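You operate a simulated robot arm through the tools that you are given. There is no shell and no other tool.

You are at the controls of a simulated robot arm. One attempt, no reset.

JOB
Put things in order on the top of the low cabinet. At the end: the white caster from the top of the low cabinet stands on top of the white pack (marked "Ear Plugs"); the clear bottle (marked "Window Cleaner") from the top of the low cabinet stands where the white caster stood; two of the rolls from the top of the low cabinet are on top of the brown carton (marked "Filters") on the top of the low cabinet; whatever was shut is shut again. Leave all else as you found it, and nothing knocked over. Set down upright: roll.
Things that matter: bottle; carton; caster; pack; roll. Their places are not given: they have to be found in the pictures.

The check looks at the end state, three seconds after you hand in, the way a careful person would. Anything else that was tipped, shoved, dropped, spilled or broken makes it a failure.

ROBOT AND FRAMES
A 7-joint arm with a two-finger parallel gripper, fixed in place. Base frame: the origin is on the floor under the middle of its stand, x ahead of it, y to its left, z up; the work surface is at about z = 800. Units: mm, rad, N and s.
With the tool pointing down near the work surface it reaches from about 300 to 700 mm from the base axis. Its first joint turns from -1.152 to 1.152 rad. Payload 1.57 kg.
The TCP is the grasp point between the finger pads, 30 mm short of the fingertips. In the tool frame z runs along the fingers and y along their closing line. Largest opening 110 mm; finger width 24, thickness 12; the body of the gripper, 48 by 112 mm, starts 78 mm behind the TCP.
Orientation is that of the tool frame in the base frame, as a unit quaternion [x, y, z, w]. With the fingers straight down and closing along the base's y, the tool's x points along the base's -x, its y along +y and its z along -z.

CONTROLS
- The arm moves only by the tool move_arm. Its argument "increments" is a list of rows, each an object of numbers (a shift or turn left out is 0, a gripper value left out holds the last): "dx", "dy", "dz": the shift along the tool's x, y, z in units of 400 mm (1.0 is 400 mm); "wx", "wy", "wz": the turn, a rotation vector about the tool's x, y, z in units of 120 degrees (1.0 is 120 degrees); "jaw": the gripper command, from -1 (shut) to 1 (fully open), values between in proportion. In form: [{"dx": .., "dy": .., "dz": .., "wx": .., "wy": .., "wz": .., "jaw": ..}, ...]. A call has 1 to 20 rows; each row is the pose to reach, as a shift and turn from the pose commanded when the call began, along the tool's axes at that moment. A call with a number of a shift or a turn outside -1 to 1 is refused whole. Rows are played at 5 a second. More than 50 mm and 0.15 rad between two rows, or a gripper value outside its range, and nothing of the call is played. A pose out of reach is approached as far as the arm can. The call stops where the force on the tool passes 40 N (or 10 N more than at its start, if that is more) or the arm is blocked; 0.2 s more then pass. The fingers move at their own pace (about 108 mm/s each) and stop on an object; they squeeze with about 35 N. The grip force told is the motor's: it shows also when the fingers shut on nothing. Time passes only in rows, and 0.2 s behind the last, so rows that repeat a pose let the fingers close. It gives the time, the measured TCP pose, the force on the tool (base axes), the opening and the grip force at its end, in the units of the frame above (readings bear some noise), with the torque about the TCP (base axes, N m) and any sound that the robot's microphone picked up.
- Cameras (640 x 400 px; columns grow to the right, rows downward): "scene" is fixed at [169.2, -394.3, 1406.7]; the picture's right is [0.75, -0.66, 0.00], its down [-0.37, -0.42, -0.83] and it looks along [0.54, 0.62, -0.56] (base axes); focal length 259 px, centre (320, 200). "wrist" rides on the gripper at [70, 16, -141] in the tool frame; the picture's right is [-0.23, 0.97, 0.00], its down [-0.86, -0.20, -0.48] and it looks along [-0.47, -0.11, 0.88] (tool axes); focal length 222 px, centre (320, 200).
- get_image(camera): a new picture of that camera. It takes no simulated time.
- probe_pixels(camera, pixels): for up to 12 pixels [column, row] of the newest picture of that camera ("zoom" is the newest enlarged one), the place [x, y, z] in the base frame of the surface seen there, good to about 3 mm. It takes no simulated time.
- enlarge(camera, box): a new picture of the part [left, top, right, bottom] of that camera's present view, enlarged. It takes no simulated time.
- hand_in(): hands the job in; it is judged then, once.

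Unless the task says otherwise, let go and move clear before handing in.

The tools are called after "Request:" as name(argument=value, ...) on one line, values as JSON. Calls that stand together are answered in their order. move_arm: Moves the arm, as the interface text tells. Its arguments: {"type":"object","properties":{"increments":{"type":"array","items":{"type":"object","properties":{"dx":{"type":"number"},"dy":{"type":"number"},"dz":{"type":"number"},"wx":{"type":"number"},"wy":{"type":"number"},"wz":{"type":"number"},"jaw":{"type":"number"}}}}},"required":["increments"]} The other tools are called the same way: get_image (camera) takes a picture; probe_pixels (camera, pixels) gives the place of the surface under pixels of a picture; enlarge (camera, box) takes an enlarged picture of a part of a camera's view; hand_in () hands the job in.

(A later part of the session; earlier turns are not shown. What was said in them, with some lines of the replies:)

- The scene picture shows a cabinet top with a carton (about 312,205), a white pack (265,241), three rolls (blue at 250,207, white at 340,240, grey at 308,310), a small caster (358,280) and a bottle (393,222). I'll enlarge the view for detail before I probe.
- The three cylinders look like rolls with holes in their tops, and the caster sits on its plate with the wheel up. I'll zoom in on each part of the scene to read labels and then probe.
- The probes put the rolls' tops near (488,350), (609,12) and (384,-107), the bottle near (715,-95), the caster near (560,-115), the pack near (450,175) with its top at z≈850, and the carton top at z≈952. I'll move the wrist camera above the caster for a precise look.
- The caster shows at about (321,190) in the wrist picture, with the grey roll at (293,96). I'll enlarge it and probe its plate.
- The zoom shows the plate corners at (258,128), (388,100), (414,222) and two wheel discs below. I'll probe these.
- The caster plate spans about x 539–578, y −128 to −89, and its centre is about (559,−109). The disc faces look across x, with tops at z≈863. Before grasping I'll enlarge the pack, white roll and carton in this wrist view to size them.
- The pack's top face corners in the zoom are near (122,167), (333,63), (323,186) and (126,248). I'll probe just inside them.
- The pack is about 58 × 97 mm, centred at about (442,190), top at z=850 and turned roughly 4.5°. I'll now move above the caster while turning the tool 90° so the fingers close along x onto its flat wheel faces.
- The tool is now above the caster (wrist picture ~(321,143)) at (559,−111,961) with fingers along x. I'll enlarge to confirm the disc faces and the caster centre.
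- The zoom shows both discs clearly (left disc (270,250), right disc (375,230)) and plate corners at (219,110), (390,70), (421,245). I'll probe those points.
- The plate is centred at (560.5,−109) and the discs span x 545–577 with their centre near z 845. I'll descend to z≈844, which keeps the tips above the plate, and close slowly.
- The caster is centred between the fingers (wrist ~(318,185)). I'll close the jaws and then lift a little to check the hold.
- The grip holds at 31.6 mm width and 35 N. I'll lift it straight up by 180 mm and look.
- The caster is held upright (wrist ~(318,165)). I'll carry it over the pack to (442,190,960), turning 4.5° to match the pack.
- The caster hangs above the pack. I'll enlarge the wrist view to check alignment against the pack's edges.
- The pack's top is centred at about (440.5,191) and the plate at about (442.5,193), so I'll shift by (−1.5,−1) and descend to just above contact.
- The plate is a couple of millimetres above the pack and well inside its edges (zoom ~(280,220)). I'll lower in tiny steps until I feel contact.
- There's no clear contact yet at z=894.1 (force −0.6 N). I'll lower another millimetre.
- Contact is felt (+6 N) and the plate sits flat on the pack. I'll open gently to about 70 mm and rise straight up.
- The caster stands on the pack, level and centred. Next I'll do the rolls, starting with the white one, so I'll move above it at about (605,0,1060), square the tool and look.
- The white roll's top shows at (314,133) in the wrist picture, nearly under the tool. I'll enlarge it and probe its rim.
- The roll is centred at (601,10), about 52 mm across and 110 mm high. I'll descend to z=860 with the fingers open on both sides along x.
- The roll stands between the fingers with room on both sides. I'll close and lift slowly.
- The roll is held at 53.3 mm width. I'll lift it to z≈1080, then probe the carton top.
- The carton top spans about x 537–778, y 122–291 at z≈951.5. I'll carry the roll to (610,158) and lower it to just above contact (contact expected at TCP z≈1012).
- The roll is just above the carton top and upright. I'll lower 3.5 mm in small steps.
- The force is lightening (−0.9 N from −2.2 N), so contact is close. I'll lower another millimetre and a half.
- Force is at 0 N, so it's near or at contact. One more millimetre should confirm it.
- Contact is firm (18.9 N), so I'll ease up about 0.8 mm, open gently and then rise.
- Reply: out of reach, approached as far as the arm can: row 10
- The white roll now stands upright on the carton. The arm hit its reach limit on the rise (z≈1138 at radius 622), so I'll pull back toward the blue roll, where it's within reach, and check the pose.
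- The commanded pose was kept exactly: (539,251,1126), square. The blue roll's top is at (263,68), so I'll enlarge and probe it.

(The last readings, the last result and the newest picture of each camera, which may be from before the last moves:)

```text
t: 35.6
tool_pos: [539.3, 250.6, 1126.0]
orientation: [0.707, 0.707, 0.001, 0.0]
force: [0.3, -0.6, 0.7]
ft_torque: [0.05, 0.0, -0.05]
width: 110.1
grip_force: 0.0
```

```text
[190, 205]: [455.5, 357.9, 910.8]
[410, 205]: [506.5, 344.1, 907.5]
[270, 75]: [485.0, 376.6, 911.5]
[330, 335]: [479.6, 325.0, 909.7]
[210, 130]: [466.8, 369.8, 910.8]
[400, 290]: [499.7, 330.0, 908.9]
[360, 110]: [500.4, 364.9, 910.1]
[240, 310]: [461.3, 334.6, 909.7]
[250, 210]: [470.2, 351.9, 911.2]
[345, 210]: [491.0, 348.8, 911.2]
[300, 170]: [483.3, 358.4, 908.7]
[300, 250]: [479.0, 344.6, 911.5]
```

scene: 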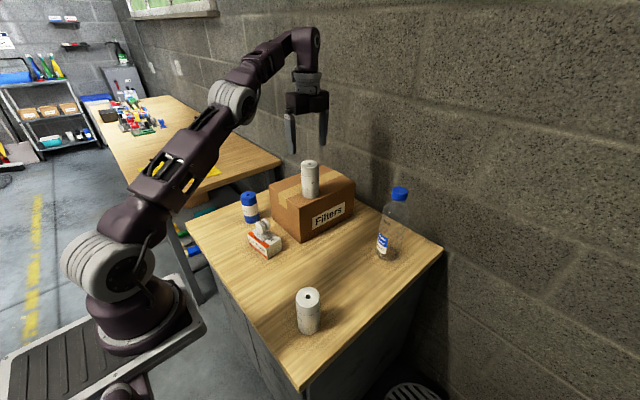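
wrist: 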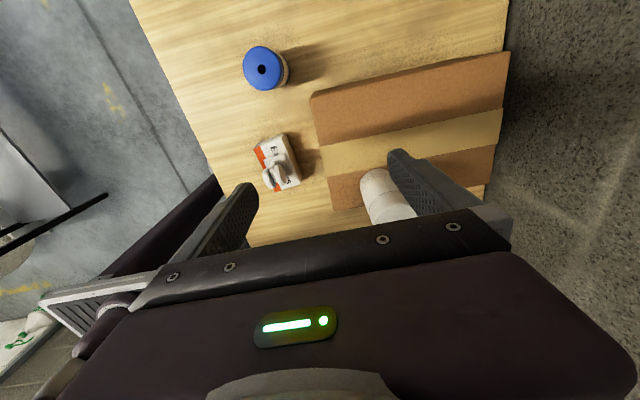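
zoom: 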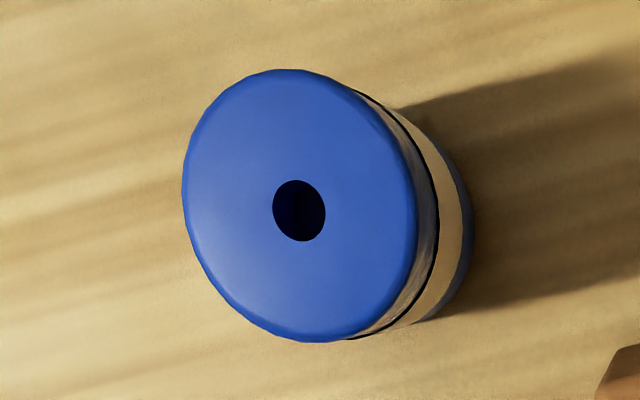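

The blue roll is centred at (482,350.5) with its top at z≈910. I'll move over it and descend to z=860.

Request:
move_arm(increments=[{"dx": 0.06, "dy": -0.035, "dz": 0.03, "jaw": 1}, {"dx": 0.13, "dy": -0.075, "dz": 0.1}, {"dx": 0.2, "dy": -0.115, "dz": 0.18}, {"dx": 0.25, "dy": -0.144, "dz": 0.26}, {"dx": 0.25, "dy": -0.144, "dz": 0.3}, {"dx": 0.25, "dy": -0.144, "dz": 0.38}, {"dx": 0.25, "dy": -0.144, "dz": 0.46}, {"dx": 0.25, "dy": -0.144, "dz": 0.54}, {"dx": 0.25, "dy": -0.144, "dz": 0.6}, {"dx": 0.25, "dy": -0.144, "dz": 0.645}, {"dx": 0.25, "dy": -0.144, "dz": 0.6625}, {"dx": 0.25, "dy": -0.144, "dz": 0.6625}])

Request:
get_image(camera="wrist")

Request:
enlarge(camera="scene", box=[200, 140, 320, 260])

```text
t: 38.2
tool_pos: [483.5, 350.9, 859.8]
orientation: [0.708, 0.706, 0.0, 0.0]
force: [-0.7, -0.3, 0.2]
ft_torque: [-0.03, 0.03, -0.01]
width: 109.9
grip_force: 0.0
```

```text
taken
```

wrist: 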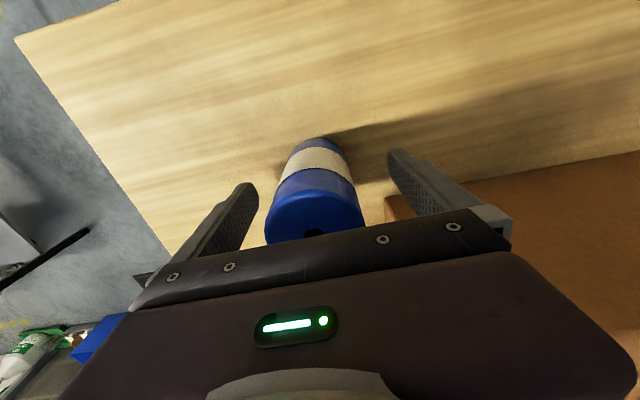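

```text
3.33 times, centred on (260, 200) of scene
```

zoom: 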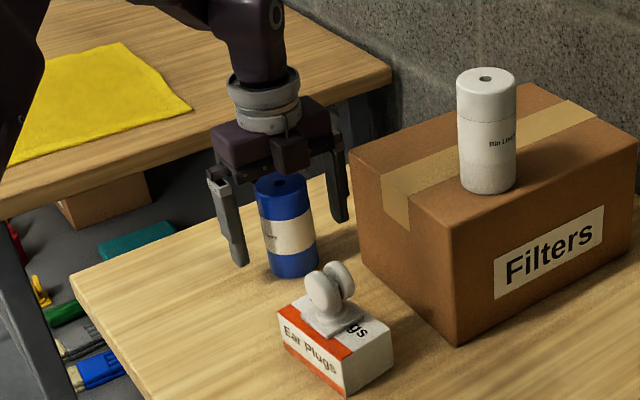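

The blue roll stands between the fingers and nothing is touched. I'll close and lift slightly.

Request:
move_arm(increments=[{"dy": -0.003, "jaw": 0.4}, {"dy": -0.003, "jaw": 0.1}, {"dy": -0.003, "jaw": -0.2}, {"dy": -0.003, "jaw": -1}, {"dy": -0.003, "jaw": -1}, {"dy": -0.003, "jaw": -1}, {"dy": -0.003, "dz": -0.01}, {"dy": -0.003, "dz": -0.03}, {"dy": -0.003, "dz": -0.05}, {"dy": -0.003, "dz": -0.05}])

Request:
get_image(camera="wrist")

```text
t: 40.4
tool_pos: [482.3, 350.2, 880.8]
orientation: [0.708, 0.706, 0.0, 0.0]
force: [-0.2, 0.4, -2.2]
ft_torque: [0.05, -0.01, 0.0]
width: 53.3
grip_force: 34.7
```

```text
taken
```

wrist: 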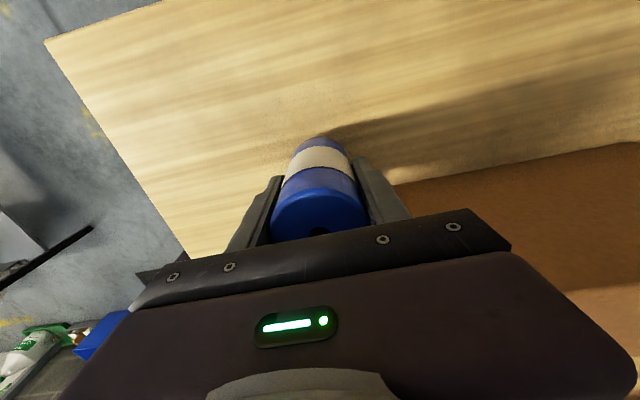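

The blue roll is held. I'll lift to z≈1060, carry it to (585,250) over the carton, and lower to just above contact.

Request:
move_arm(increments=[{"dz": -0.05, "jaw": -1}, {"dz": -0.13}, {"dz": -0.22}, {"dz": -0.31}, {"dz": -0.39}, {"dz": -0.45}, {"dz": -0.45}, {"dx": -0.03, "dy": 0.03, "dz": -0.45}, {"dx": -0.08, "dy": 0.082, "dz": -0.45}, {"dx": -0.14, "dy": 0.144, "dz": -0.45}, {"dx": -0.2, "dy": 0.206, "dz": -0.45}, {"dx": -0.24, "dy": 0.245, "dz": -0.45}, {"dx": -0.25, "dy": 0.2575, "dz": -0.45}, {"dx": -0.25, "dy": 0.2575, "dz": -0.45}])

Request:
get_image(camera="wrist")

Request:
enlarge(camera="scene", box=[235, 110, 365, 250])

```text
t: 43.4
tool_pos: [584.9, 250.2, 1061.4]
orientation: [0.708, 0.707, 0.0, 0.0]
force: [0.2, -0.3, -2.3]
ft_torque: [-0.03, 0.0, 0.0]
width: 53.1
grip_force: 34.1
```

```text
taken
```

wrist: 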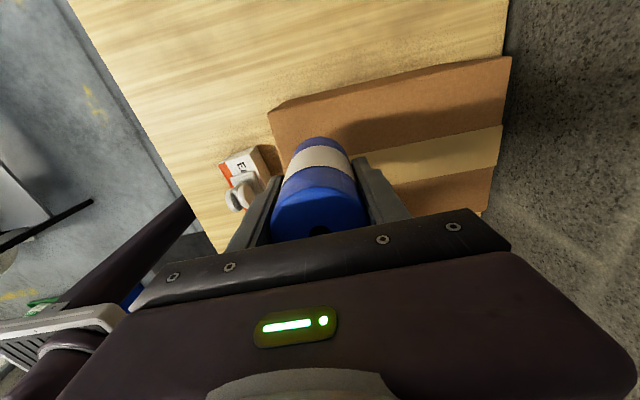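

```text
2.86 times, centred on (300, 180) of scene
```

zoom: 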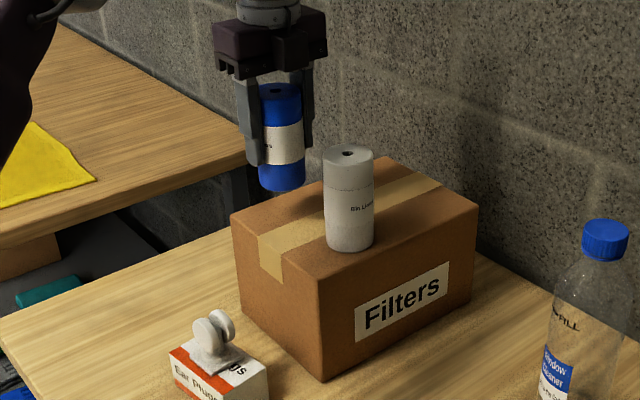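

The blue roll hangs over the carton at (585,250), well apart from the white roll. I'll lower it to about z=1014 and then creep.

Request:
move_arm(increments=[{"dz": 0.04, "jaw": -1}, {"dz": 0.075}, {"dz": 0.1}, {"dz": 0.112}, {"dz": 0.1175}, {"dz": 0.1175}])

Request:
enlarge(camera="scene", box=[255, 130, 345, 230])

```text
t: 44.8
tool_pos: [584.8, 249.9, 1014.8]
orientation: [0.707, 0.707, 0.0, 0.0]
force: [1.0, 0.2, -1.4]
ft_torque: [0.0, -0.01, 0.02]
width: 52.9
grip_force: 34.7
```

```text
4.00 times, centred on (300, 180) of scene
```

zoom: 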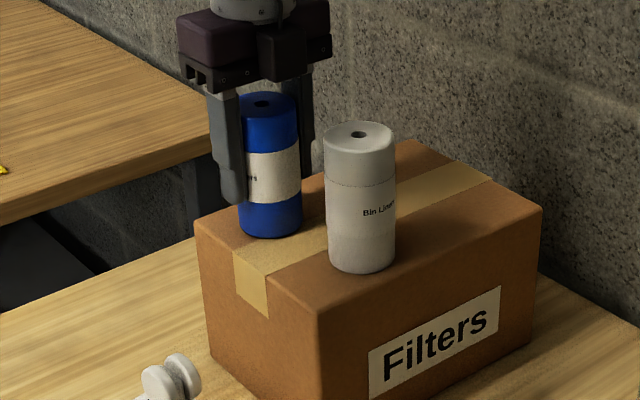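

Request:
move_arm(increments=[{"dz": 0.0025, "jaw": -1}, {"dz": 0.005}, {"dz": 0.0065}, {"dz": 0.0065}])

```text
t: 45.8
tool_pos: [584.2, 251.4, 1012.8]
orientation: [0.708, 0.706, 0.0, 0.001]
force: [-3.3, -1.0, 17.6]
ft_torque: [-0.09, 0.49, -0.05]
width: 53.3
grip_force: 35.5
```

Contact is firm at 17.6 N. I'll ease up about 1 mm and read again.

Request:
move_arm(increments=[{"dz": -0.002, "jaw": -1}, {"dz": -0.0025, "jaw": -1}, {"dz": -0.0025, "jaw": -1}])

```text
t: 46.6
tool_pos: [584.2, 251.3, 1012.6]
orientation: [0.708, 0.706, 0.001, 0.0]
force: [0.4, -0.4, 6.4]
ft_torque: [0.09, 0.03, -0.11]
width: 53.1
grip_force: 35.4
```

Load has eased to 6 N. I'll open fully, rise while easing 18 mm back in x (inside the finger slack) to stay within reach, then look.

Request:
move_arm(increments=[{"dz": -0.001, "jaw": -0.02}, {"dz": -0.001, "jaw": 0.1}, {"dz": -0.001, "jaw": 0.3}, {"dz": -0.001, "jaw": 0.6}, {"dz": -0.001, "jaw": 1}, {"dz": -0.02, "jaw": 1}, {"dz": -0.06}, {"dz": -0.11, "dy": -0.015}, {"dz": -0.17, "dy": -0.03}, {"dz": -0.22, "dy": -0.045}, {"dz": -0.25, "dy": -0.045}, {"dz": -0.25, "dy": -0.045}])

Request:
get_image(camera="wrist")

Request:
enlarge(camera="scene", box=[235, 120, 365, 250])

```text
t: 49.2
tool_pos: [566.1, 250.1, 1111.2]
orientation: [0.708, 0.706, 0.0, 0.0]
force: [0.1, 0.4, -0.8]
ft_torque: [0.02, 0.02, 0.01]
width: 110.1
grip_force: 0.0
```

```text
taken
```

wrist: 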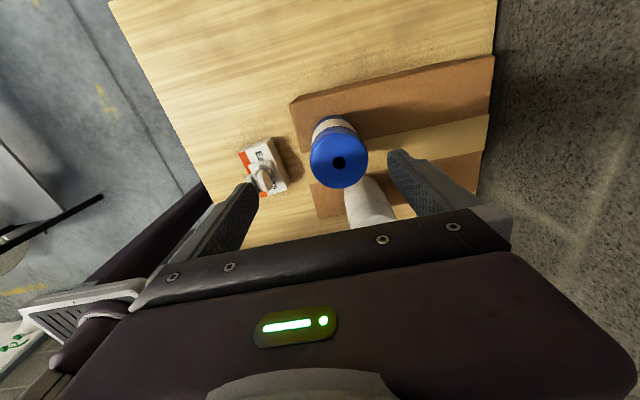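

```text
3.08 times, centred on (300, 185) of scene
```

zoom: 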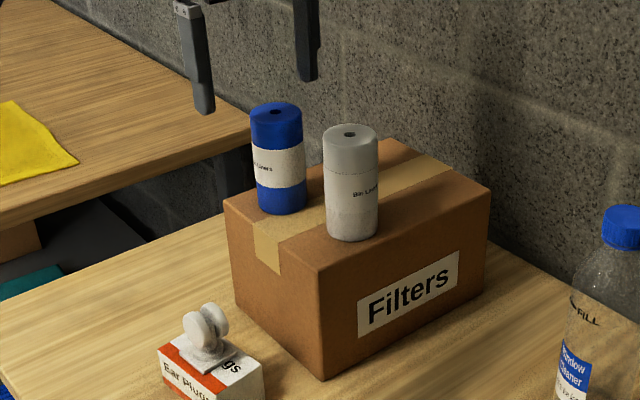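

Both rolls stand upright on the carton. Now the bottle, which lies beyond the straight-down reach (radius ≈717), so I'll turn the tool back to closing along y near (480,−80,1100) and then tilt it forward to inspect the bottle.

Request:
move_arm(increments=[{"dx": -0.0635, "dy": -0.0165, "dz": 0.0, "wz": -0.0577, "jaw": 1}, {"dx": -0.127, "dy": -0.033, "dz": 0.0, "wz": -0.1154}, {"dx": -0.1904, "dy": -0.0496, "dz": 0.0, "wz": -0.1731}, {"dx": -0.2538, "dy": -0.0662, "dz": 0.0, "wz": -0.2308}, {"dx": -0.3173, "dy": -0.0827, "dz": 0.0, "wz": -0.2885}, {"dx": -0.3808, "dy": -0.0992, "dz": 0.005, "wz": -0.3462}, {"dx": -0.4442, "dy": -0.1158, "dz": 0.01, "wz": -0.4038}, {"dx": -0.5077, "dy": -0.1323, "dz": 0.015, "wz": -0.4615}, {"dx": -0.5712, "dy": -0.1488, "dz": 0.02, "wz": -0.5192}, {"dx": -0.6346, "dy": -0.1654, "dz": 0.0275, "wz": -0.5769}, {"dx": -0.6981, "dy": -0.1819, "dz": 0.0275, "wz": -0.6346}, {"dx": -0.7615, "dy": -0.1985, "dz": 0.0275, "wz": -0.6923}, {"dx": -0.825, "dy": -0.215, "dz": 0.0275, "wz": -0.75}, {"dx": -0.825, "dy": -0.215, "dz": 0.0275, "wz": -0.75}])

Request:
get_image(camera="scene")

Request:
get_image(camera="wrist")

```text
t: 52.2
tool_pos: [479.8, -79.9, 1100.7]
orientation: [-0.001, 1.0, 0.0, -0.001]
force: [-0.2, -0.6, -0.7]
ft_torque: [-0.01, 0.02, 0.01]
width: 110.2
grip_force: 0.1
```

```text
taken
```

scene: 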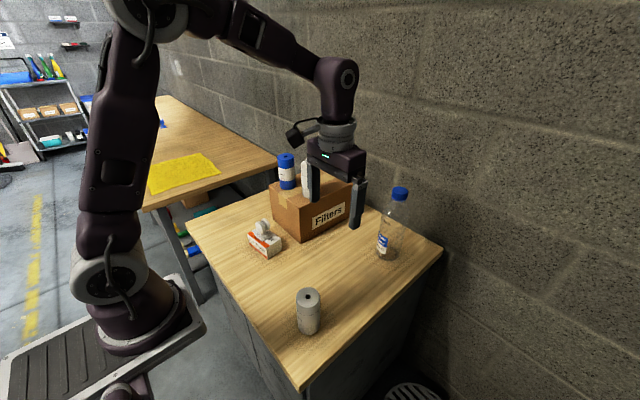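

```text
taken
```

wrist: 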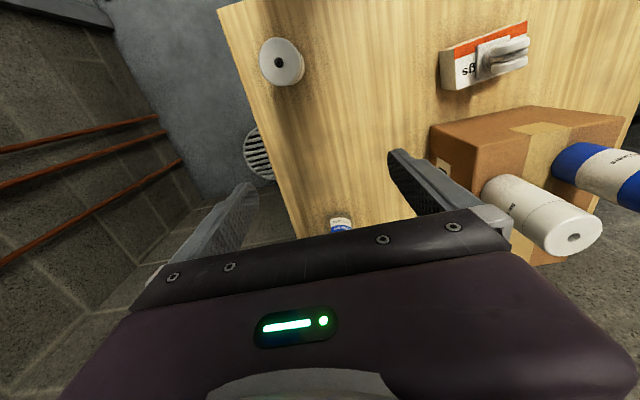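

The tool is square again at (480,−80,1101). I'll tilt it forward by 40° and move to (560,−97,1080), so the wrist camera sees the bottle from the side.

Request:
move_arm(increments=[{"dx": -0.033, "dy": -0.007, "dz": 0.008, "wy": -0.0556, "jaw": 1}, {"dx": -0.067, "dy": -0.014, "dz": 0.017, "wy": -0.1111}, {"dx": -0.1, "dy": -0.021, "dz": 0.025, "wy": -0.1667}, {"dx": -0.133, "dy": -0.028, "dz": 0.033, "wy": -0.2222}, {"dx": -0.167, "dy": -0.035, "dz": 0.042, "wy": -0.2778}, {"dx": -0.2, "dy": -0.0425, "dz": 0.05, "wy": -0.3333}, {"dx": -0.2, "dy": -0.0425, "dz": 0.05, "wy": -0.3333}])

Request:
get_image(camera="wrist")

Request:
get_image(camera="scene")

```text
t: 53.8
tool_pos: [560.2, -96.5, 1080.6]
orientation: [0.001, 0.94, 0.0, 0.342]
force: [0.1, 0.4, -0.6]
ft_torque: [-0.02, -0.02, -0.02]
width: 109.9
grip_force: 0.0
```

```text
taken
```

wrist: 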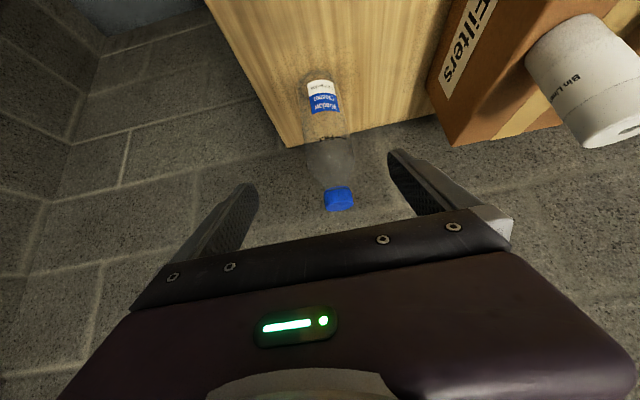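

```text
taken
```

scene: 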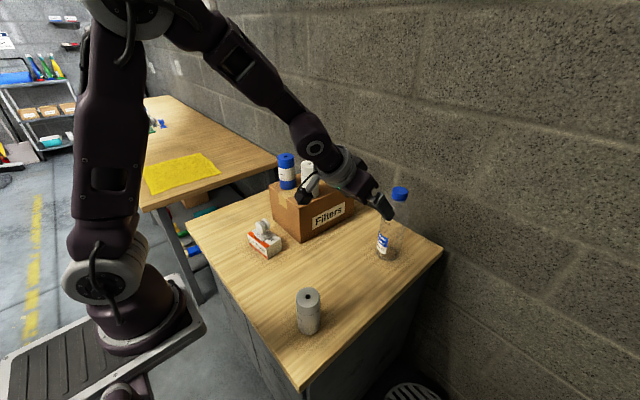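

The bottle is in full view in the wrist picture (cap ~(338,199), base ~(320,80)). I'll enlarge and probe it.

Request:
enlarge(camera="wrist", box=[250, 65, 410, 215])

```text
2.67 times, centred on (330, 140) of wrist
```

zoom: 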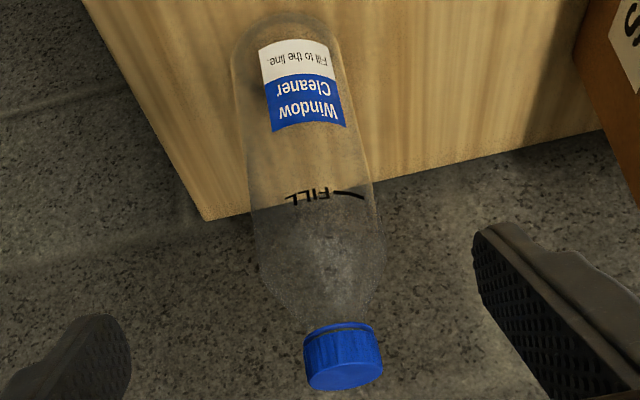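

Request:
probe_pixels(camera="zoom", pixels=[[255, 180], [262, 180], [300, 180], [330, 180], [360, 180], [368, 180], [310, 230], [315, 290], [310, 350], [344, 345], [378, 345], [344, 375]])

Request:
probe_pixels(camera="zoom", pixels=[[242, 100], [300, 100], [345, 100], [238, 70], [300, 60], [330, 60], [258, 220], [374, 220], [290, 20], [270, 270], [370, 290], [338, 328]])

```text
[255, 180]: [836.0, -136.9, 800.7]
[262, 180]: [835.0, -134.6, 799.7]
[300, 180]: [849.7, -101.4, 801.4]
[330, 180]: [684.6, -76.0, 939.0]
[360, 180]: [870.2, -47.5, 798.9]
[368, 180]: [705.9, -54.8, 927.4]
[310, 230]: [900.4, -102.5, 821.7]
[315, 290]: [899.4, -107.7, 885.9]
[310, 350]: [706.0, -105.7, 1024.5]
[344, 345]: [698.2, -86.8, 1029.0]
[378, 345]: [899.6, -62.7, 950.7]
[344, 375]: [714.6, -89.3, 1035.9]
```

```text
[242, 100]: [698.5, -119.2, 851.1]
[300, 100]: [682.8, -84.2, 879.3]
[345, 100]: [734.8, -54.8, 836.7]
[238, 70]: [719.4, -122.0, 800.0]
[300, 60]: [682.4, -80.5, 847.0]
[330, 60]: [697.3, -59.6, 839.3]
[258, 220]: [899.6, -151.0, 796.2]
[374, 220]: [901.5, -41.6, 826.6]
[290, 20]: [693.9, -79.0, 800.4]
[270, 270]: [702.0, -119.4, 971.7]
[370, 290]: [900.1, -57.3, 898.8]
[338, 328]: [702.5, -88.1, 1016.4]
```

The bottle's axis is at about (717,−89.5) with radius ≈35, a straight body up to z≈970, and a cap up to 1037. I'll tilt to 45° and go to a pre-grasp pose 140 mm back along the approach line, (618,−89.5,1024).

Request:
move_arm(increments=[{"dx": -0.005, "dy": 0.0045, "dz": 0.05, "wy": -0.01, "jaw": 1}, {"dx": -0.01, "dy": 0.009, "dz": 0.1, "wy": -0.02}, {"dx": -0.015, "dy": 0.013, "dz": 0.15, "wy": -0.03}, {"dx": -0.0195, "dy": 0.0175, "dz": 0.2025, "wy": -0.0417}, {"dx": -0.0195, "dy": 0.0175, "dz": 0.2025, "wy": -0.0417}])

Request:
get_image(camera="wrist")

Request:
enlarge(camera="scene", box=[290, 140, 450, 280])

```text
t: 55.0
tool_pos: [617.4, -88.5, 1024.5]
orientation: [0.001, 0.924, -0.001, 0.383]
force: [-0.1, 0.6, -0.7]
ft_torque: [-0.02, -0.02, 0.03]
width: 109.8
grip_force: 0.0
```

```text
taken
```

wrist: 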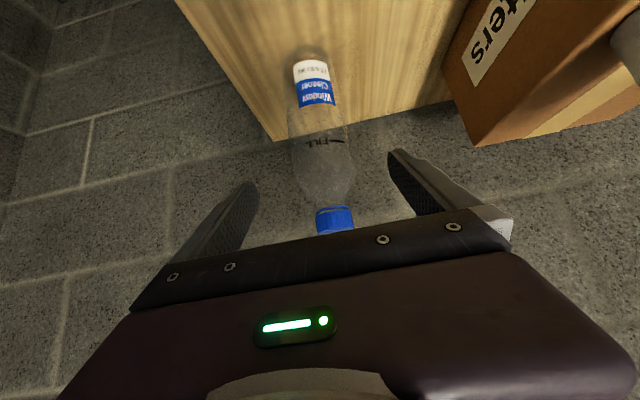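

```text
2.86 times, centred on (370, 210) of scene
```

zoom: 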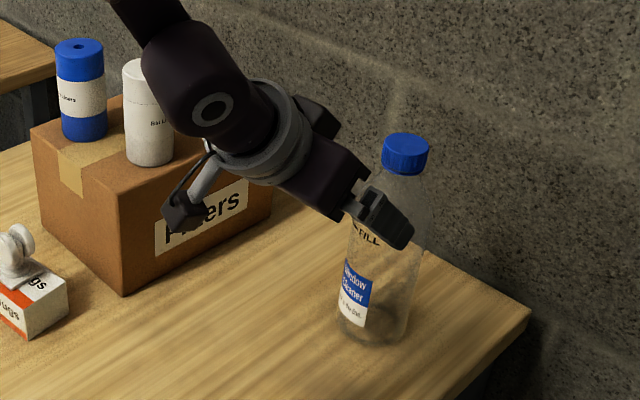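

The bottle is lined up between the fingers (cap at (335,218), label at (315,85)). I'll recheck its axis with a closer probe before moving in.

Request:
enlarge(camera="wrist", box=[255, 35, 385, 235])

```text
2.00 times, centred on (320, 135) of wrist
```

zoom: 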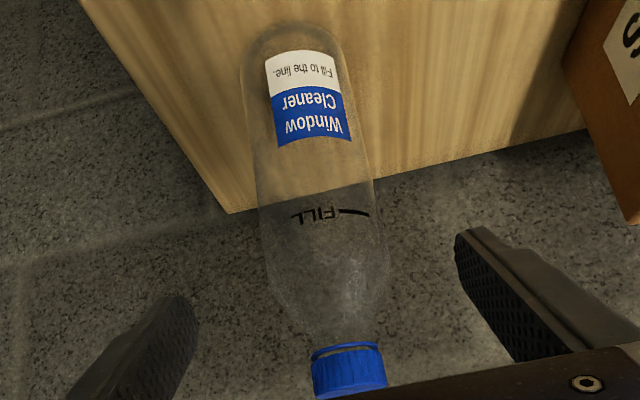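

Request:
probe_pixels(camera="zoom", pixels=[[272, 90], [300, 95], [345, 110], [280, 130], [348, 130], [320, 380], [350, 375], [380, 372], [318, 360], [378, 355], [368, 215], [300, 216]])

```text
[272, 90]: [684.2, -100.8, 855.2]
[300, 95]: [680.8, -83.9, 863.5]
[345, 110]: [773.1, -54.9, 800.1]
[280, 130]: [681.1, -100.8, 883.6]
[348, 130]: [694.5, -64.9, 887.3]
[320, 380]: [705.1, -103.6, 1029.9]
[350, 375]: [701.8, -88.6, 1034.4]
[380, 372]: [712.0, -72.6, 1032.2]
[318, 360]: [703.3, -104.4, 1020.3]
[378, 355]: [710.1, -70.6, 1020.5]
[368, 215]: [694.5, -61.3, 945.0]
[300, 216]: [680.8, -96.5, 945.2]
```

The axis is confirmed at (716,−89), radius 35, centred between the open fingers. I'll advance 80 mm along the approach and look again.

Request:
move_arm(increments=[{"dz": 0.05, "jaw": 1}, {"dz": 0.1}, {"dz": 0.15}, {"dz": 0.19}, {"dz": 0.2}, {"dz": 0.2}])

Request:
get_image(camera="wrist")

Request:
enlarge(camera="scene", box=[330, 160, 450, 270])

```text
t: 56.4
tool_pos: [673.4, -90.8, 968.1]
orientation: [0.0, 0.924, 0.001, 0.383]
force: [0.2, 0.1, 0.6]
ft_torque: [-0.01, 0.0, 0.02]
width: 110.0
grip_force: 0.1
```

```text
taken
```

wrist: 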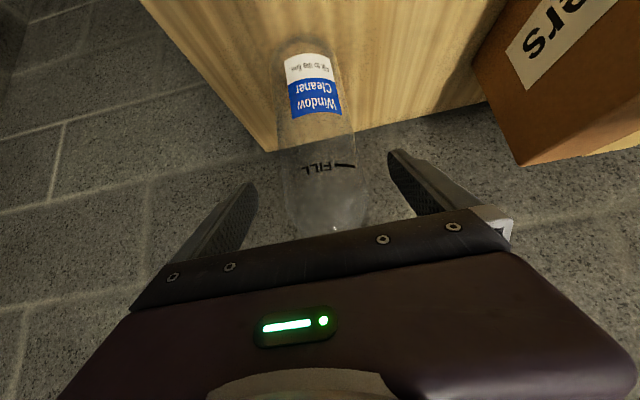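

```text
3.64 times, centred on (390, 215) of scene
```

zoom: 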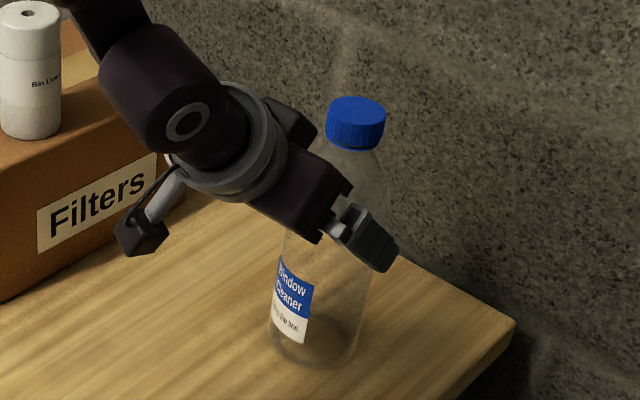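

The bottle is centred between the fingers with gaps on both sides. I'll advance the last 59 mm slowly.

Request:
move_arm(increments=[{"dz": 0.03, "jaw": 1}, {"dz": 0.06}, {"dz": 0.09}, {"dz": 0.115}, {"dz": 0.135}, {"dz": 0.148}, {"dz": 0.148}])

Request:
get_image(camera="wrist")

Request:
enlarge(camera="scene", box=[330, 160, 450, 270])

```text
t: 58.0
tool_pos: [716.2, -88.6, 926.0]
orientation: [0.001, 0.924, -0.001, 0.383]
force: [-0.5, 0.4, -0.5]
ft_torque: [0.01, 0.02, 0.0]
width: 109.9
grip_force: 0.1
```

```text
taken
```

wrist: 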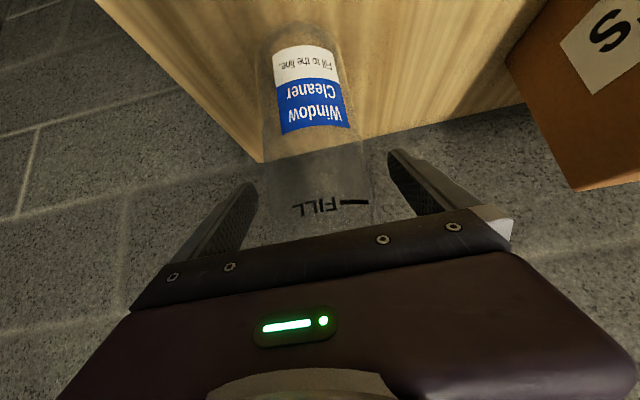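

```text
3.64 times, centred on (390, 215) of scene
```

zoom: 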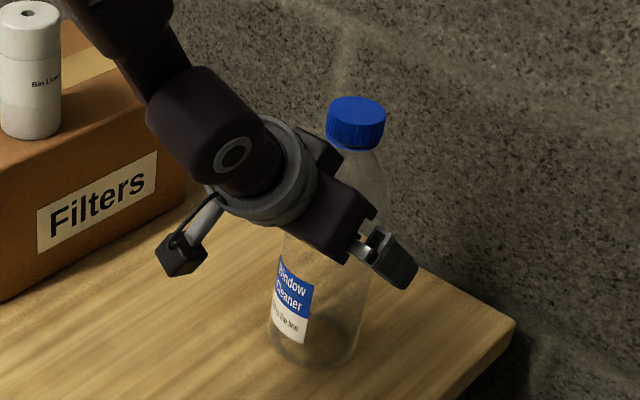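

The bottle stands untouched between the pads. I'll close gradually onto its body.

Request:
move_arm(increments=[{"jaw": 0.6}, {"jaw": 0.42}, {"jaw": 0.34}, {"jaw": 0.28}, {"jaw": 0.2}, {"jaw": -0.2}, {"jaw": -1}, {"jaw": -1}])

Request:
get_image(camera="wrist")

Request:
enlarge(camera="scene", box=[330, 160, 450, 270])

```text
t: 59.8
tool_pos: [716.3, -90.7, 925.4]
orientation: [0.0, 0.924, 0.0, 0.383]
force: [0.6, -0.4, 0.7]
ft_torque: [-0.02, -0.04, -0.01]
width: 73.3
grip_force: 35.3
```

```text
taken
```

wrist: 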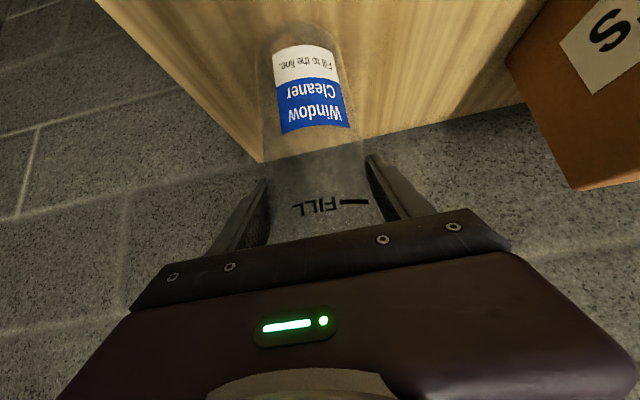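

```text
3.64 times, centred on (390, 215) of scene
```

zoom: 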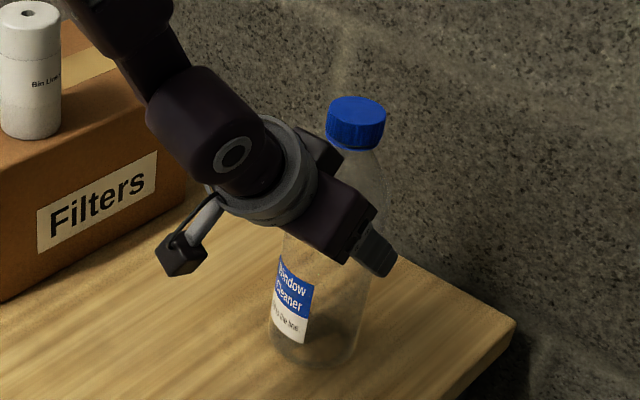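

The grip closed at 73.3 mm with the bottle still upright. I'll lift straight up 30 mm and check the weight and hold.

Request:
move_arm(increments=[{"dx": -0.007, "dz": -0.007, "jaw": -1}, {"dx": -0.018, "dz": -0.018}, {"dx": -0.035, "dz": -0.035}, {"dx": -0.053, "dz": -0.053}, {"dx": -0.053, "dz": -0.053}])

Request:
get_image(camera="wrist")

Request:
enlarge(camera="scene", box=[330, 160, 450, 270])

```text
t: 61.0
tool_pos: [716.8, -90.2, 956.5]
orientation: [0.001, 0.924, -0.001, 0.382]
force: [0.0, 0.2, -1.0]
ft_torque: [0.04, -0.03, 0.01]
width: 73.2
grip_force: 35.6
```

```text
taken
```

wrist: 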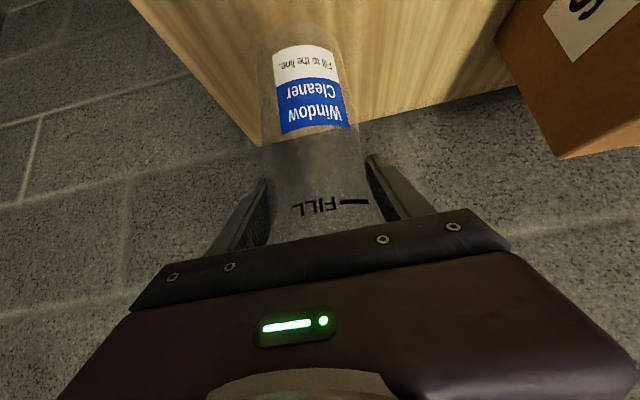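

```text
3.64 times, centred on (390, 215) of scene
```

zoom: 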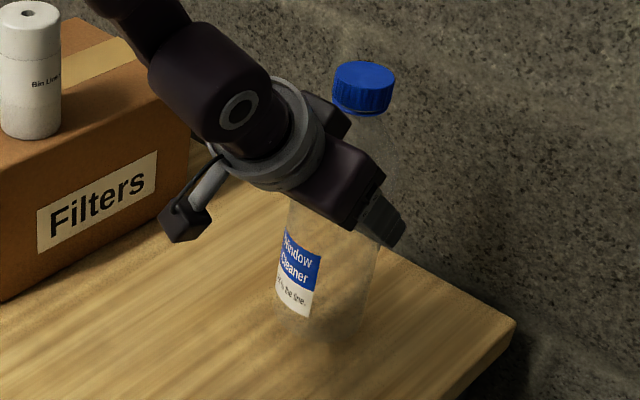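

The bottle hangs upright and light (~1 N). I'll carry it 156 mm back to above the caster's old place at (560.5,−110), keeping the 30 mm height.

Request:
move_arm(increments=[{"dx": 0.02, "dy": -0.004, "dz": -0.02, "jaw": -1}, {"dx": 0.06, "dy": -0.011, "dz": -0.06}, {"dx": 0.11, "dy": -0.02, "dz": -0.11}, {"dx": 0.16, "dy": -0.029, "dz": -0.16}, {"dx": 0.21, "dy": -0.038, "dz": -0.21}, {"dx": 0.25, "dy": -0.045, "dz": -0.25}, {"dx": 0.2766, "dy": -0.05, "dz": -0.2766}, {"dx": 0.2766, "dy": -0.05, "dz": -0.2766}])

Request:
get_image(camera="wrist")

Request:
get_image(camera="scene")

Request:
enlarge(camera="scene", box=[280, 190, 420, 330])

```text
t: 62.8
tool_pos: [558.4, -110.4, 956.3]
orientation: [0.001, 0.924, -0.001, 0.382]
force: [0.0, 0.4, -0.1]
ft_torque: [-0.03, 0.03, 0.03]
width: 73.5
grip_force: 34.6
```

```text
taken
```

wrist: 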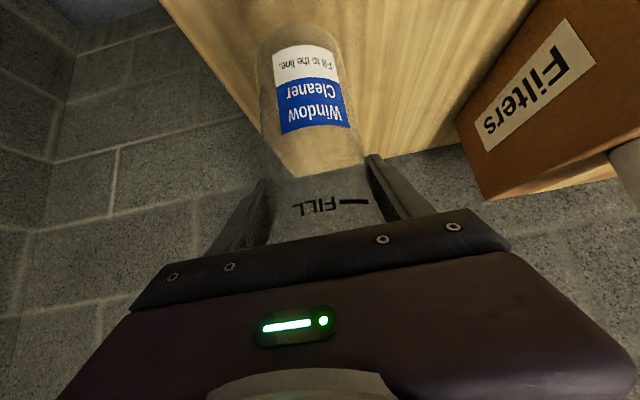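

```text
taken
```

scene: 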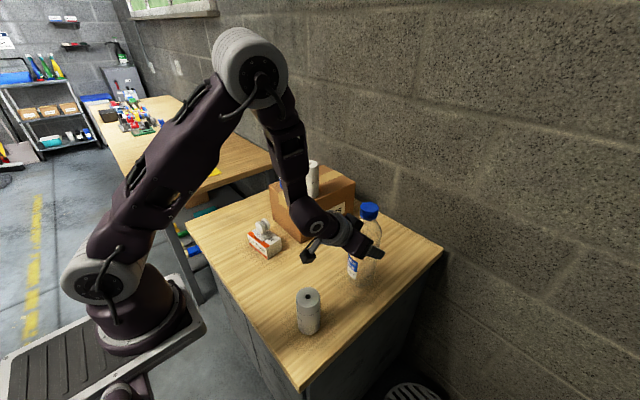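

```text
2.86 times, centred on (350, 260) of scene
```

zoom: 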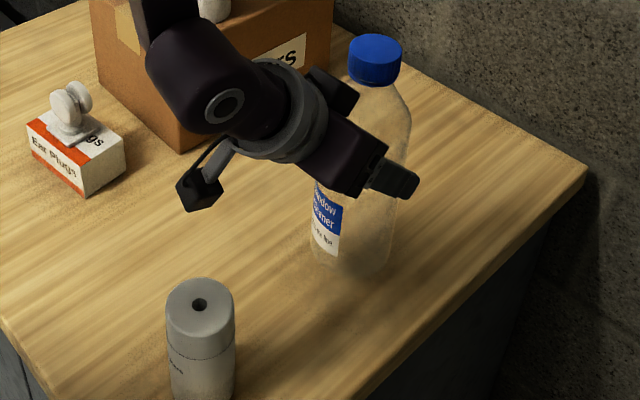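

The bottle is above the caster's old place and clear of the grey roll. I'll probe its label and cap to check its axis before lowering.

Request:
probe_pixels(camera="wrist", pixels=[[280, 95], [295, 98], [310, 100], [330, 102], [343, 110], [300, 62], [320, 120], [285, 120]])

Request:
probe_pixels(camera="scene", pixels=[[369, 207], [363, 206], [375, 206], [369, 213], [352, 265], [357, 272]])

```text
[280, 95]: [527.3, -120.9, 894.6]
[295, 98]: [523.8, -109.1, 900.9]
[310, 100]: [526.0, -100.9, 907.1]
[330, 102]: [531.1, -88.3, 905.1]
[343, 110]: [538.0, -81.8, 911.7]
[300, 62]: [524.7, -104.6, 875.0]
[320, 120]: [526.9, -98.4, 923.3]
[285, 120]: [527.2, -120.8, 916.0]
```

```text
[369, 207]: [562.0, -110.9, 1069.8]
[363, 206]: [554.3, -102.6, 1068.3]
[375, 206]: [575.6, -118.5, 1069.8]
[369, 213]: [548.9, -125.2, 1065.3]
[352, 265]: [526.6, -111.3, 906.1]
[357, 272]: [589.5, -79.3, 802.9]
```

The bottle axis is at (561,−110), matching the caster's old centre. I'll lower 28 mm and then creep to contact.

Request:
move_arm(increments=[{"dx": 0.015, "dz": 0.015, "jaw": -1}, {"dx": 0.03, "dz": 0.03}, {"dx": 0.042, "dz": 0.042}, {"dx": 0.0485, "dz": 0.0485}, {"dx": 0.0485, "dz": 0.0485}])

Request:
enlarge(camera="scene", box=[300, 190, 420, 310])

```text
t: 64.0
tool_pos: [560.3, -110.5, 928.7]
orientation: [0.001, 0.924, 0.0, 0.382]
force: [-0.5, -0.1, -1.0]
ft_torque: [0.01, -0.01, 0.03]
width: 73.4
grip_force: 34.7
```

```text
3.33 times, centred on (360, 250) of scene
```

zoom: 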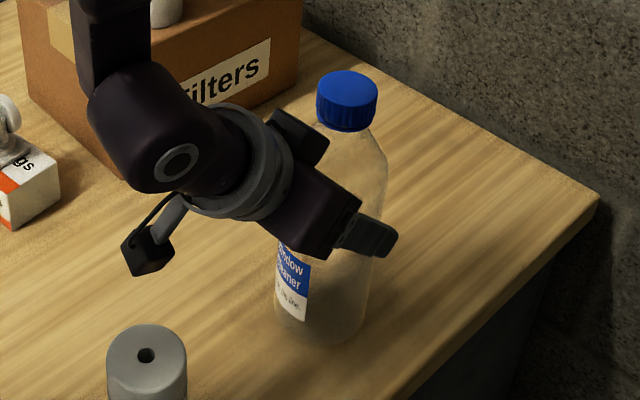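

The bottle is about 3 mm above the surface with no contact (−1 N). I'll creep down 2.5 mm.

Request:
move_arm(increments=[{"dx": 0.0018, "dz": 0.0018, "jaw": -1}, {"dx": 0.0035, "dz": 0.0035}, {"dx": 0.0045, "dz": 0.0045}, {"dx": 0.0045, "dz": 0.0045}])

```text
t: 65.0
tool_pos: [560.4, -110.0, 926.5]
orientation: [0.001, 0.924, -0.001, 0.383]
force: [-0.4, 1.2, -0.4]
ft_torque: [-0.05, 0.0, 0.0]
width: 73.2
grip_force: 35.3
```

Request:
move_arm(increments=[{"dx": 0.0009, "dz": 0.0009, "jaw": -1}, {"dx": 0.0018, "dz": 0.0018}, {"dx": 0.0018, "dz": 0.0018}])

```text
t: 65.8
tool_pos: [560.3, -109.2, 925.5]
orientation: [0.001, 0.923, -0.001, 0.384]
force: [-5.7, 1.1, 21.4]
ft_torque: [0.0, 0.66, -0.01]
width: 73.4
grip_force: 34.6
```

Contact is firm (21 N). I'll ease back up about 0.7 mm before releasing.

Request:
move_arm(increments=[{"dx": -0.0007, "dz": -0.0007, "jaw": -1}, {"dx": -0.0013, "dz": -0.0013}, {"dx": -0.0013, "dz": -0.0013}])

```text
t: 66.6
tool_pos: [560.0, -109.7, 926.4]
orientation: [0.001, 0.924, 0.0, 0.383]
force: [4.0, -1.1, 9.2]
ft_torque: [-0.24, -0.72, 0.06]
width: 73.4
grip_force: 34.7
```

Request:
move_arm(increments=[{"dx": -0.0003, "dz": -0.0003, "jaw": -1}, {"dx": -0.0005, "dz": -0.0005}, {"dx": -0.0005, "dz": -0.0005}])

Request:
enlarge(camera="scene", box=[300, 190, 420, 310])

```text
t: 67.4
tool_pos: [560.2, -111.0, 925.7]
orientation: [0.001, 0.924, -0.001, 0.382]
force: [1.7, 1.2, 9.2]
ft_torque: [-0.14, -0.61, 0.06]
width: 73.7
grip_force: 35.3
```

```text
3.33 times, centred on (360, 250) of scene
```

zoom: 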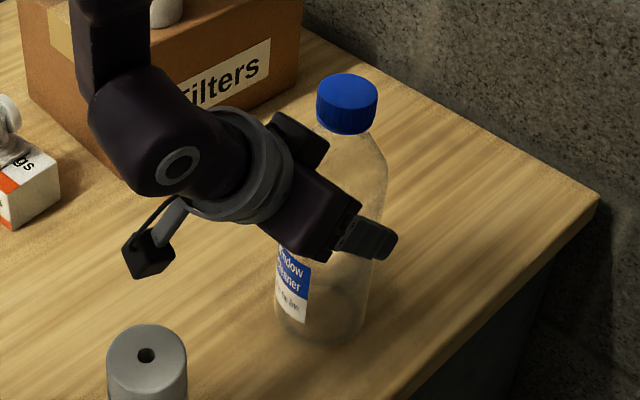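

The bottle stands upright on the surface with a light load. I'll open slowly in small steps without moving the arm.

Request:
move_arm(increments=[{"jaw": 0.34}, {"jaw": 0.37}, {"jaw": 0.4}, {"jaw": 0.5}, {"jaw": 0.7}, {"jaw": 1}, {"jaw": 1}])

Request:
get_image(camera="wrist")

Request:
enlarge(camera="scene", box=[300, 190, 420, 310])

```text
t: 69.0
tool_pos: [559.7, -110.4, 925.4]
orientation: [0.001, 0.924, 0.0, 0.382]
force: [0.5, -0.1, -0.3]
ft_torque: [-0.03, -0.02, -0.01]
width: 110.1
grip_force: 0.0
```

```text
taken
```

wrist: 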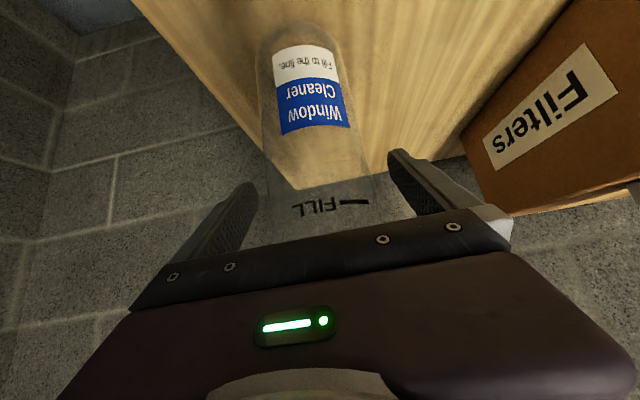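

```text
3.33 times, centred on (360, 250) of scene
```

zoom: 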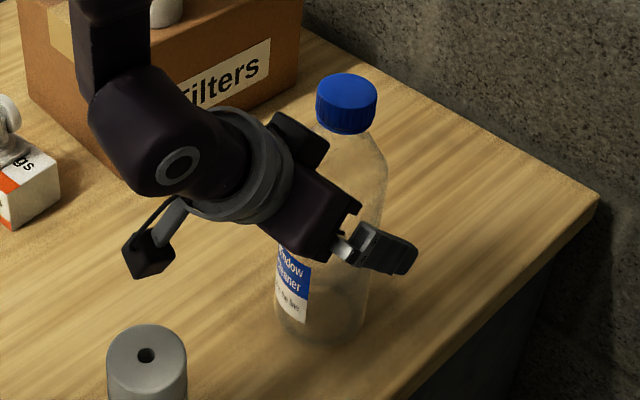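

The bottle stands free and upright. I'll retract back along the tool axis by 120 mm, then look.

Request:
move_arm(increments=[{"dz": -0.03, "jaw": 1}, {"dz": -0.07}, {"dz": -0.12}, {"dz": -0.18}, {"dz": -0.24}, {"dz": -0.3}, {"dz": -0.3}])

Request:
get_image(camera="scene")

Request:
get_image(camera="wrist")

```text
t: 70.6
tool_pos: [473.6, -109.8, 1010.5]
orientation: [0.001, 0.924, -0.001, 0.383]
force: [0.0, 0.1, -0.4]
ft_torque: [-0.01, 0.04, -0.01]
width: 110.0
grip_force: 0.1
```

```text
taken
```

scene: 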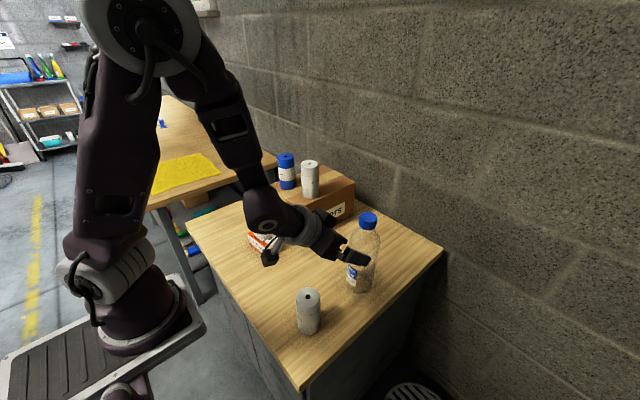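

```text
taken
```

wrist: 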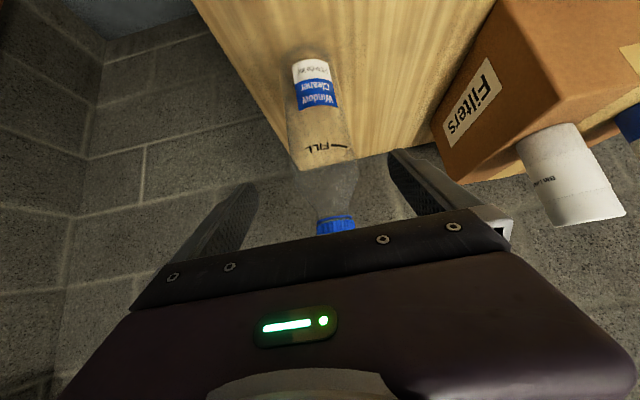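

The bottle stands in the caster's old spot, and the rolls, caster and grey roll are in place. I'll raise the arm and level the tool to move clear.

Request:
move_arm(increments=[{"dx": -0.03, "dy": 0.005, "dz": -0.046, "wy": 0.0, "jaw": 1}, {"dx": -0.06, "dy": 0.02, "dz": -0.092, "wy": 0.05}, {"dx": -0.09, "dy": 0.04, "dz": -0.14, "wy": 0.1}, {"dx": -0.12, "dy": 0.06, "dz": -0.187, "wy": 0.155}, {"dx": -0.15, "dy": 0.08, "dz": -0.234, "wy": 0.21}, {"dx": -0.18, "dy": 0.1, "dz": -0.28, "wy": 0.265}, {"dx": -0.207, "dy": 0.125, "dz": -0.3235, "wy": 0.32}, {"dx": -0.207, "dy": 0.125, "dz": -0.3235, "wy": 0.375}, {"dx": -0.207, "dy": 0.125, "dz": -0.3235, "wy": 0.375}])

Request:
get_image(camera="scene")

Request:
get_image(camera="wrist")

```text
t: 72.6
tool_pos: [441.1, -59.9, 1162.0]
orientation: [0.001, 1.0, 0.001, 0.0]
force: [0.6, -0.9, -0.5]
ft_torque: [0.04, 0.02, 0.01]
width: 109.9
grip_force: 0.0
```

```text
taken
```

scene: 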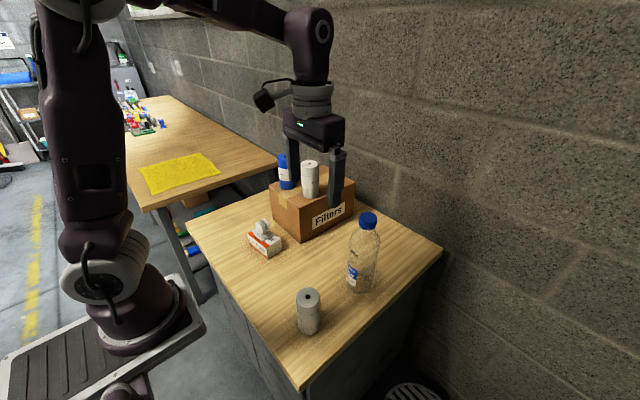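

```text
taken
```

wrist: 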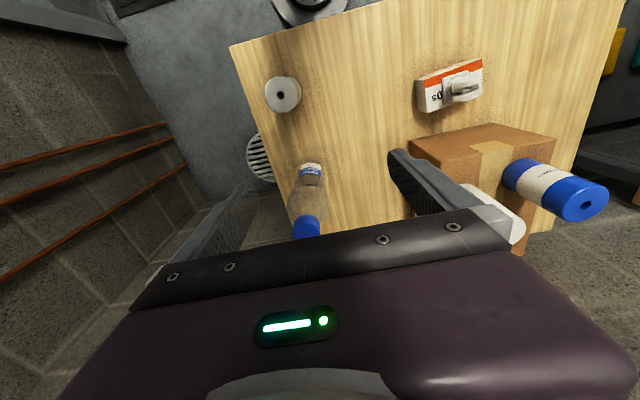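

Everything looks in place: bottle at (364,255), rolls on the carton, caster on the pack, and the grey roll untouched. I'll move the arm back near its start pose and do a last check.

Request:
move_arm(increments=[{"dx": 0.036, "dy": 0.068, "dz": -0.034, "jaw": 1}, {"dx": 0.072, "dy": 0.137, "dz": -0.069}, {"dx": 0.108, "dy": 0.205, "dz": -0.103}, {"dx": 0.144, "dy": 0.274, "dz": -0.1375}, {"dx": 0.18, "dy": 0.342, "dz": -0.172}, {"dx": 0.216, "dy": 0.411, "dz": -0.206}, {"dx": 0.252, "dy": 0.479, "dz": -0.241}, {"dx": 0.2875, "dy": 0.5475, "dz": -0.275}, {"dx": 0.2875, "dy": 0.5475, "dz": -0.275}])

Request:
get_image(camera="scene")

Request:
get_image(camera="wrist")

Request:
enlarge(camera="scene", box=[180, 140, 460, 335])

```text
t: 74.6
tool_pos: [326.6, 158.7, 1271.6]
orientation: [0.0, 1.0, 0.0, -0.001]
force: [0.3, -0.4, -0.1]
ft_torque: [0.01, 0.0, 0.0]
width: 110.0
grip_force: 0.2
```

```text
taken
```

scene: 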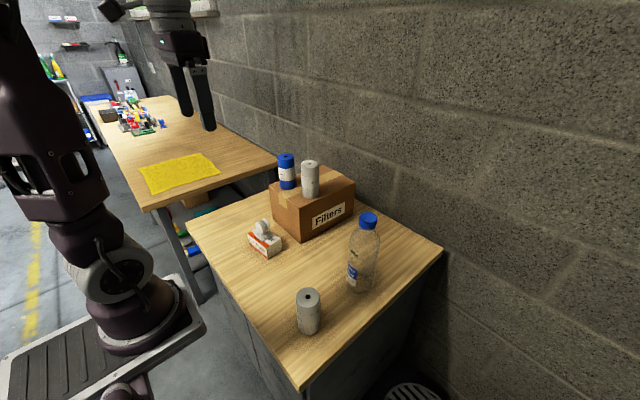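

```text
taken
```

wrist: 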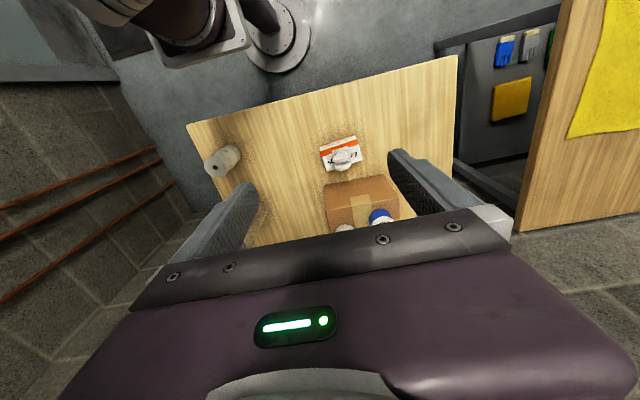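

```text
2.05 times, centred on (320, 238) of scene
```

zoom: 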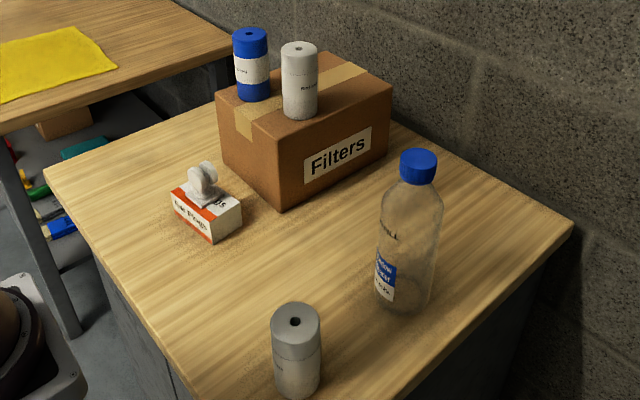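

The arm is clear and everything stands upright. A last probe will check that the carton, pack and grey roll haven't moved and that the bottle is on the old caster spot.

Request:
probe_pixels(camera="scene", pixels=[[303, 206], [303, 238], [265, 250], [308, 294], [368, 218], [286, 156], [309, 163], [354, 181], [261, 224], [250, 224]])

```text
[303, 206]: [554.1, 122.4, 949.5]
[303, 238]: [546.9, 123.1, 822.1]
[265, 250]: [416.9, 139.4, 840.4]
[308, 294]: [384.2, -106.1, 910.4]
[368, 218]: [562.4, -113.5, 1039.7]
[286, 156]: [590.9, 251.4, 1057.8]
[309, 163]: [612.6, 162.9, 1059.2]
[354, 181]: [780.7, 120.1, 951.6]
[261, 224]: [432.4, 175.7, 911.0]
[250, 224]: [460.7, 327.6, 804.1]
```

The probes match the start for the carton (554,122), pack (417,139) and grey roll (384,−106). The bottle's cap is over (562,−113), the caster's old place, and both rolls' tops are near z 1059 on the carton. The job is done, so I'm handing in.

Request:
hand_in()

```text
The job is handed in.
```

The job is finished and handed in; no result of the check has come back yet. The last pictures and probes showed this:

- **Caster:** it stands plate-down in the middle of the white "Ear Plugs" pack.
- **Bottle:** the "Window Cleaner" bottle stands upright where the caster stood, within a few millimetres of its old centre.
- **Rolls:** the white and blue rolls stand upright, apart from each other, on top of the "Filters" carton.
- **Everything else:** the grey roll, pack and carton read the same as at the start, to within probe accuracy. Nothing was knocked over, and I opened nothing.

The arm let go and went back to its starting pose before I handed in.
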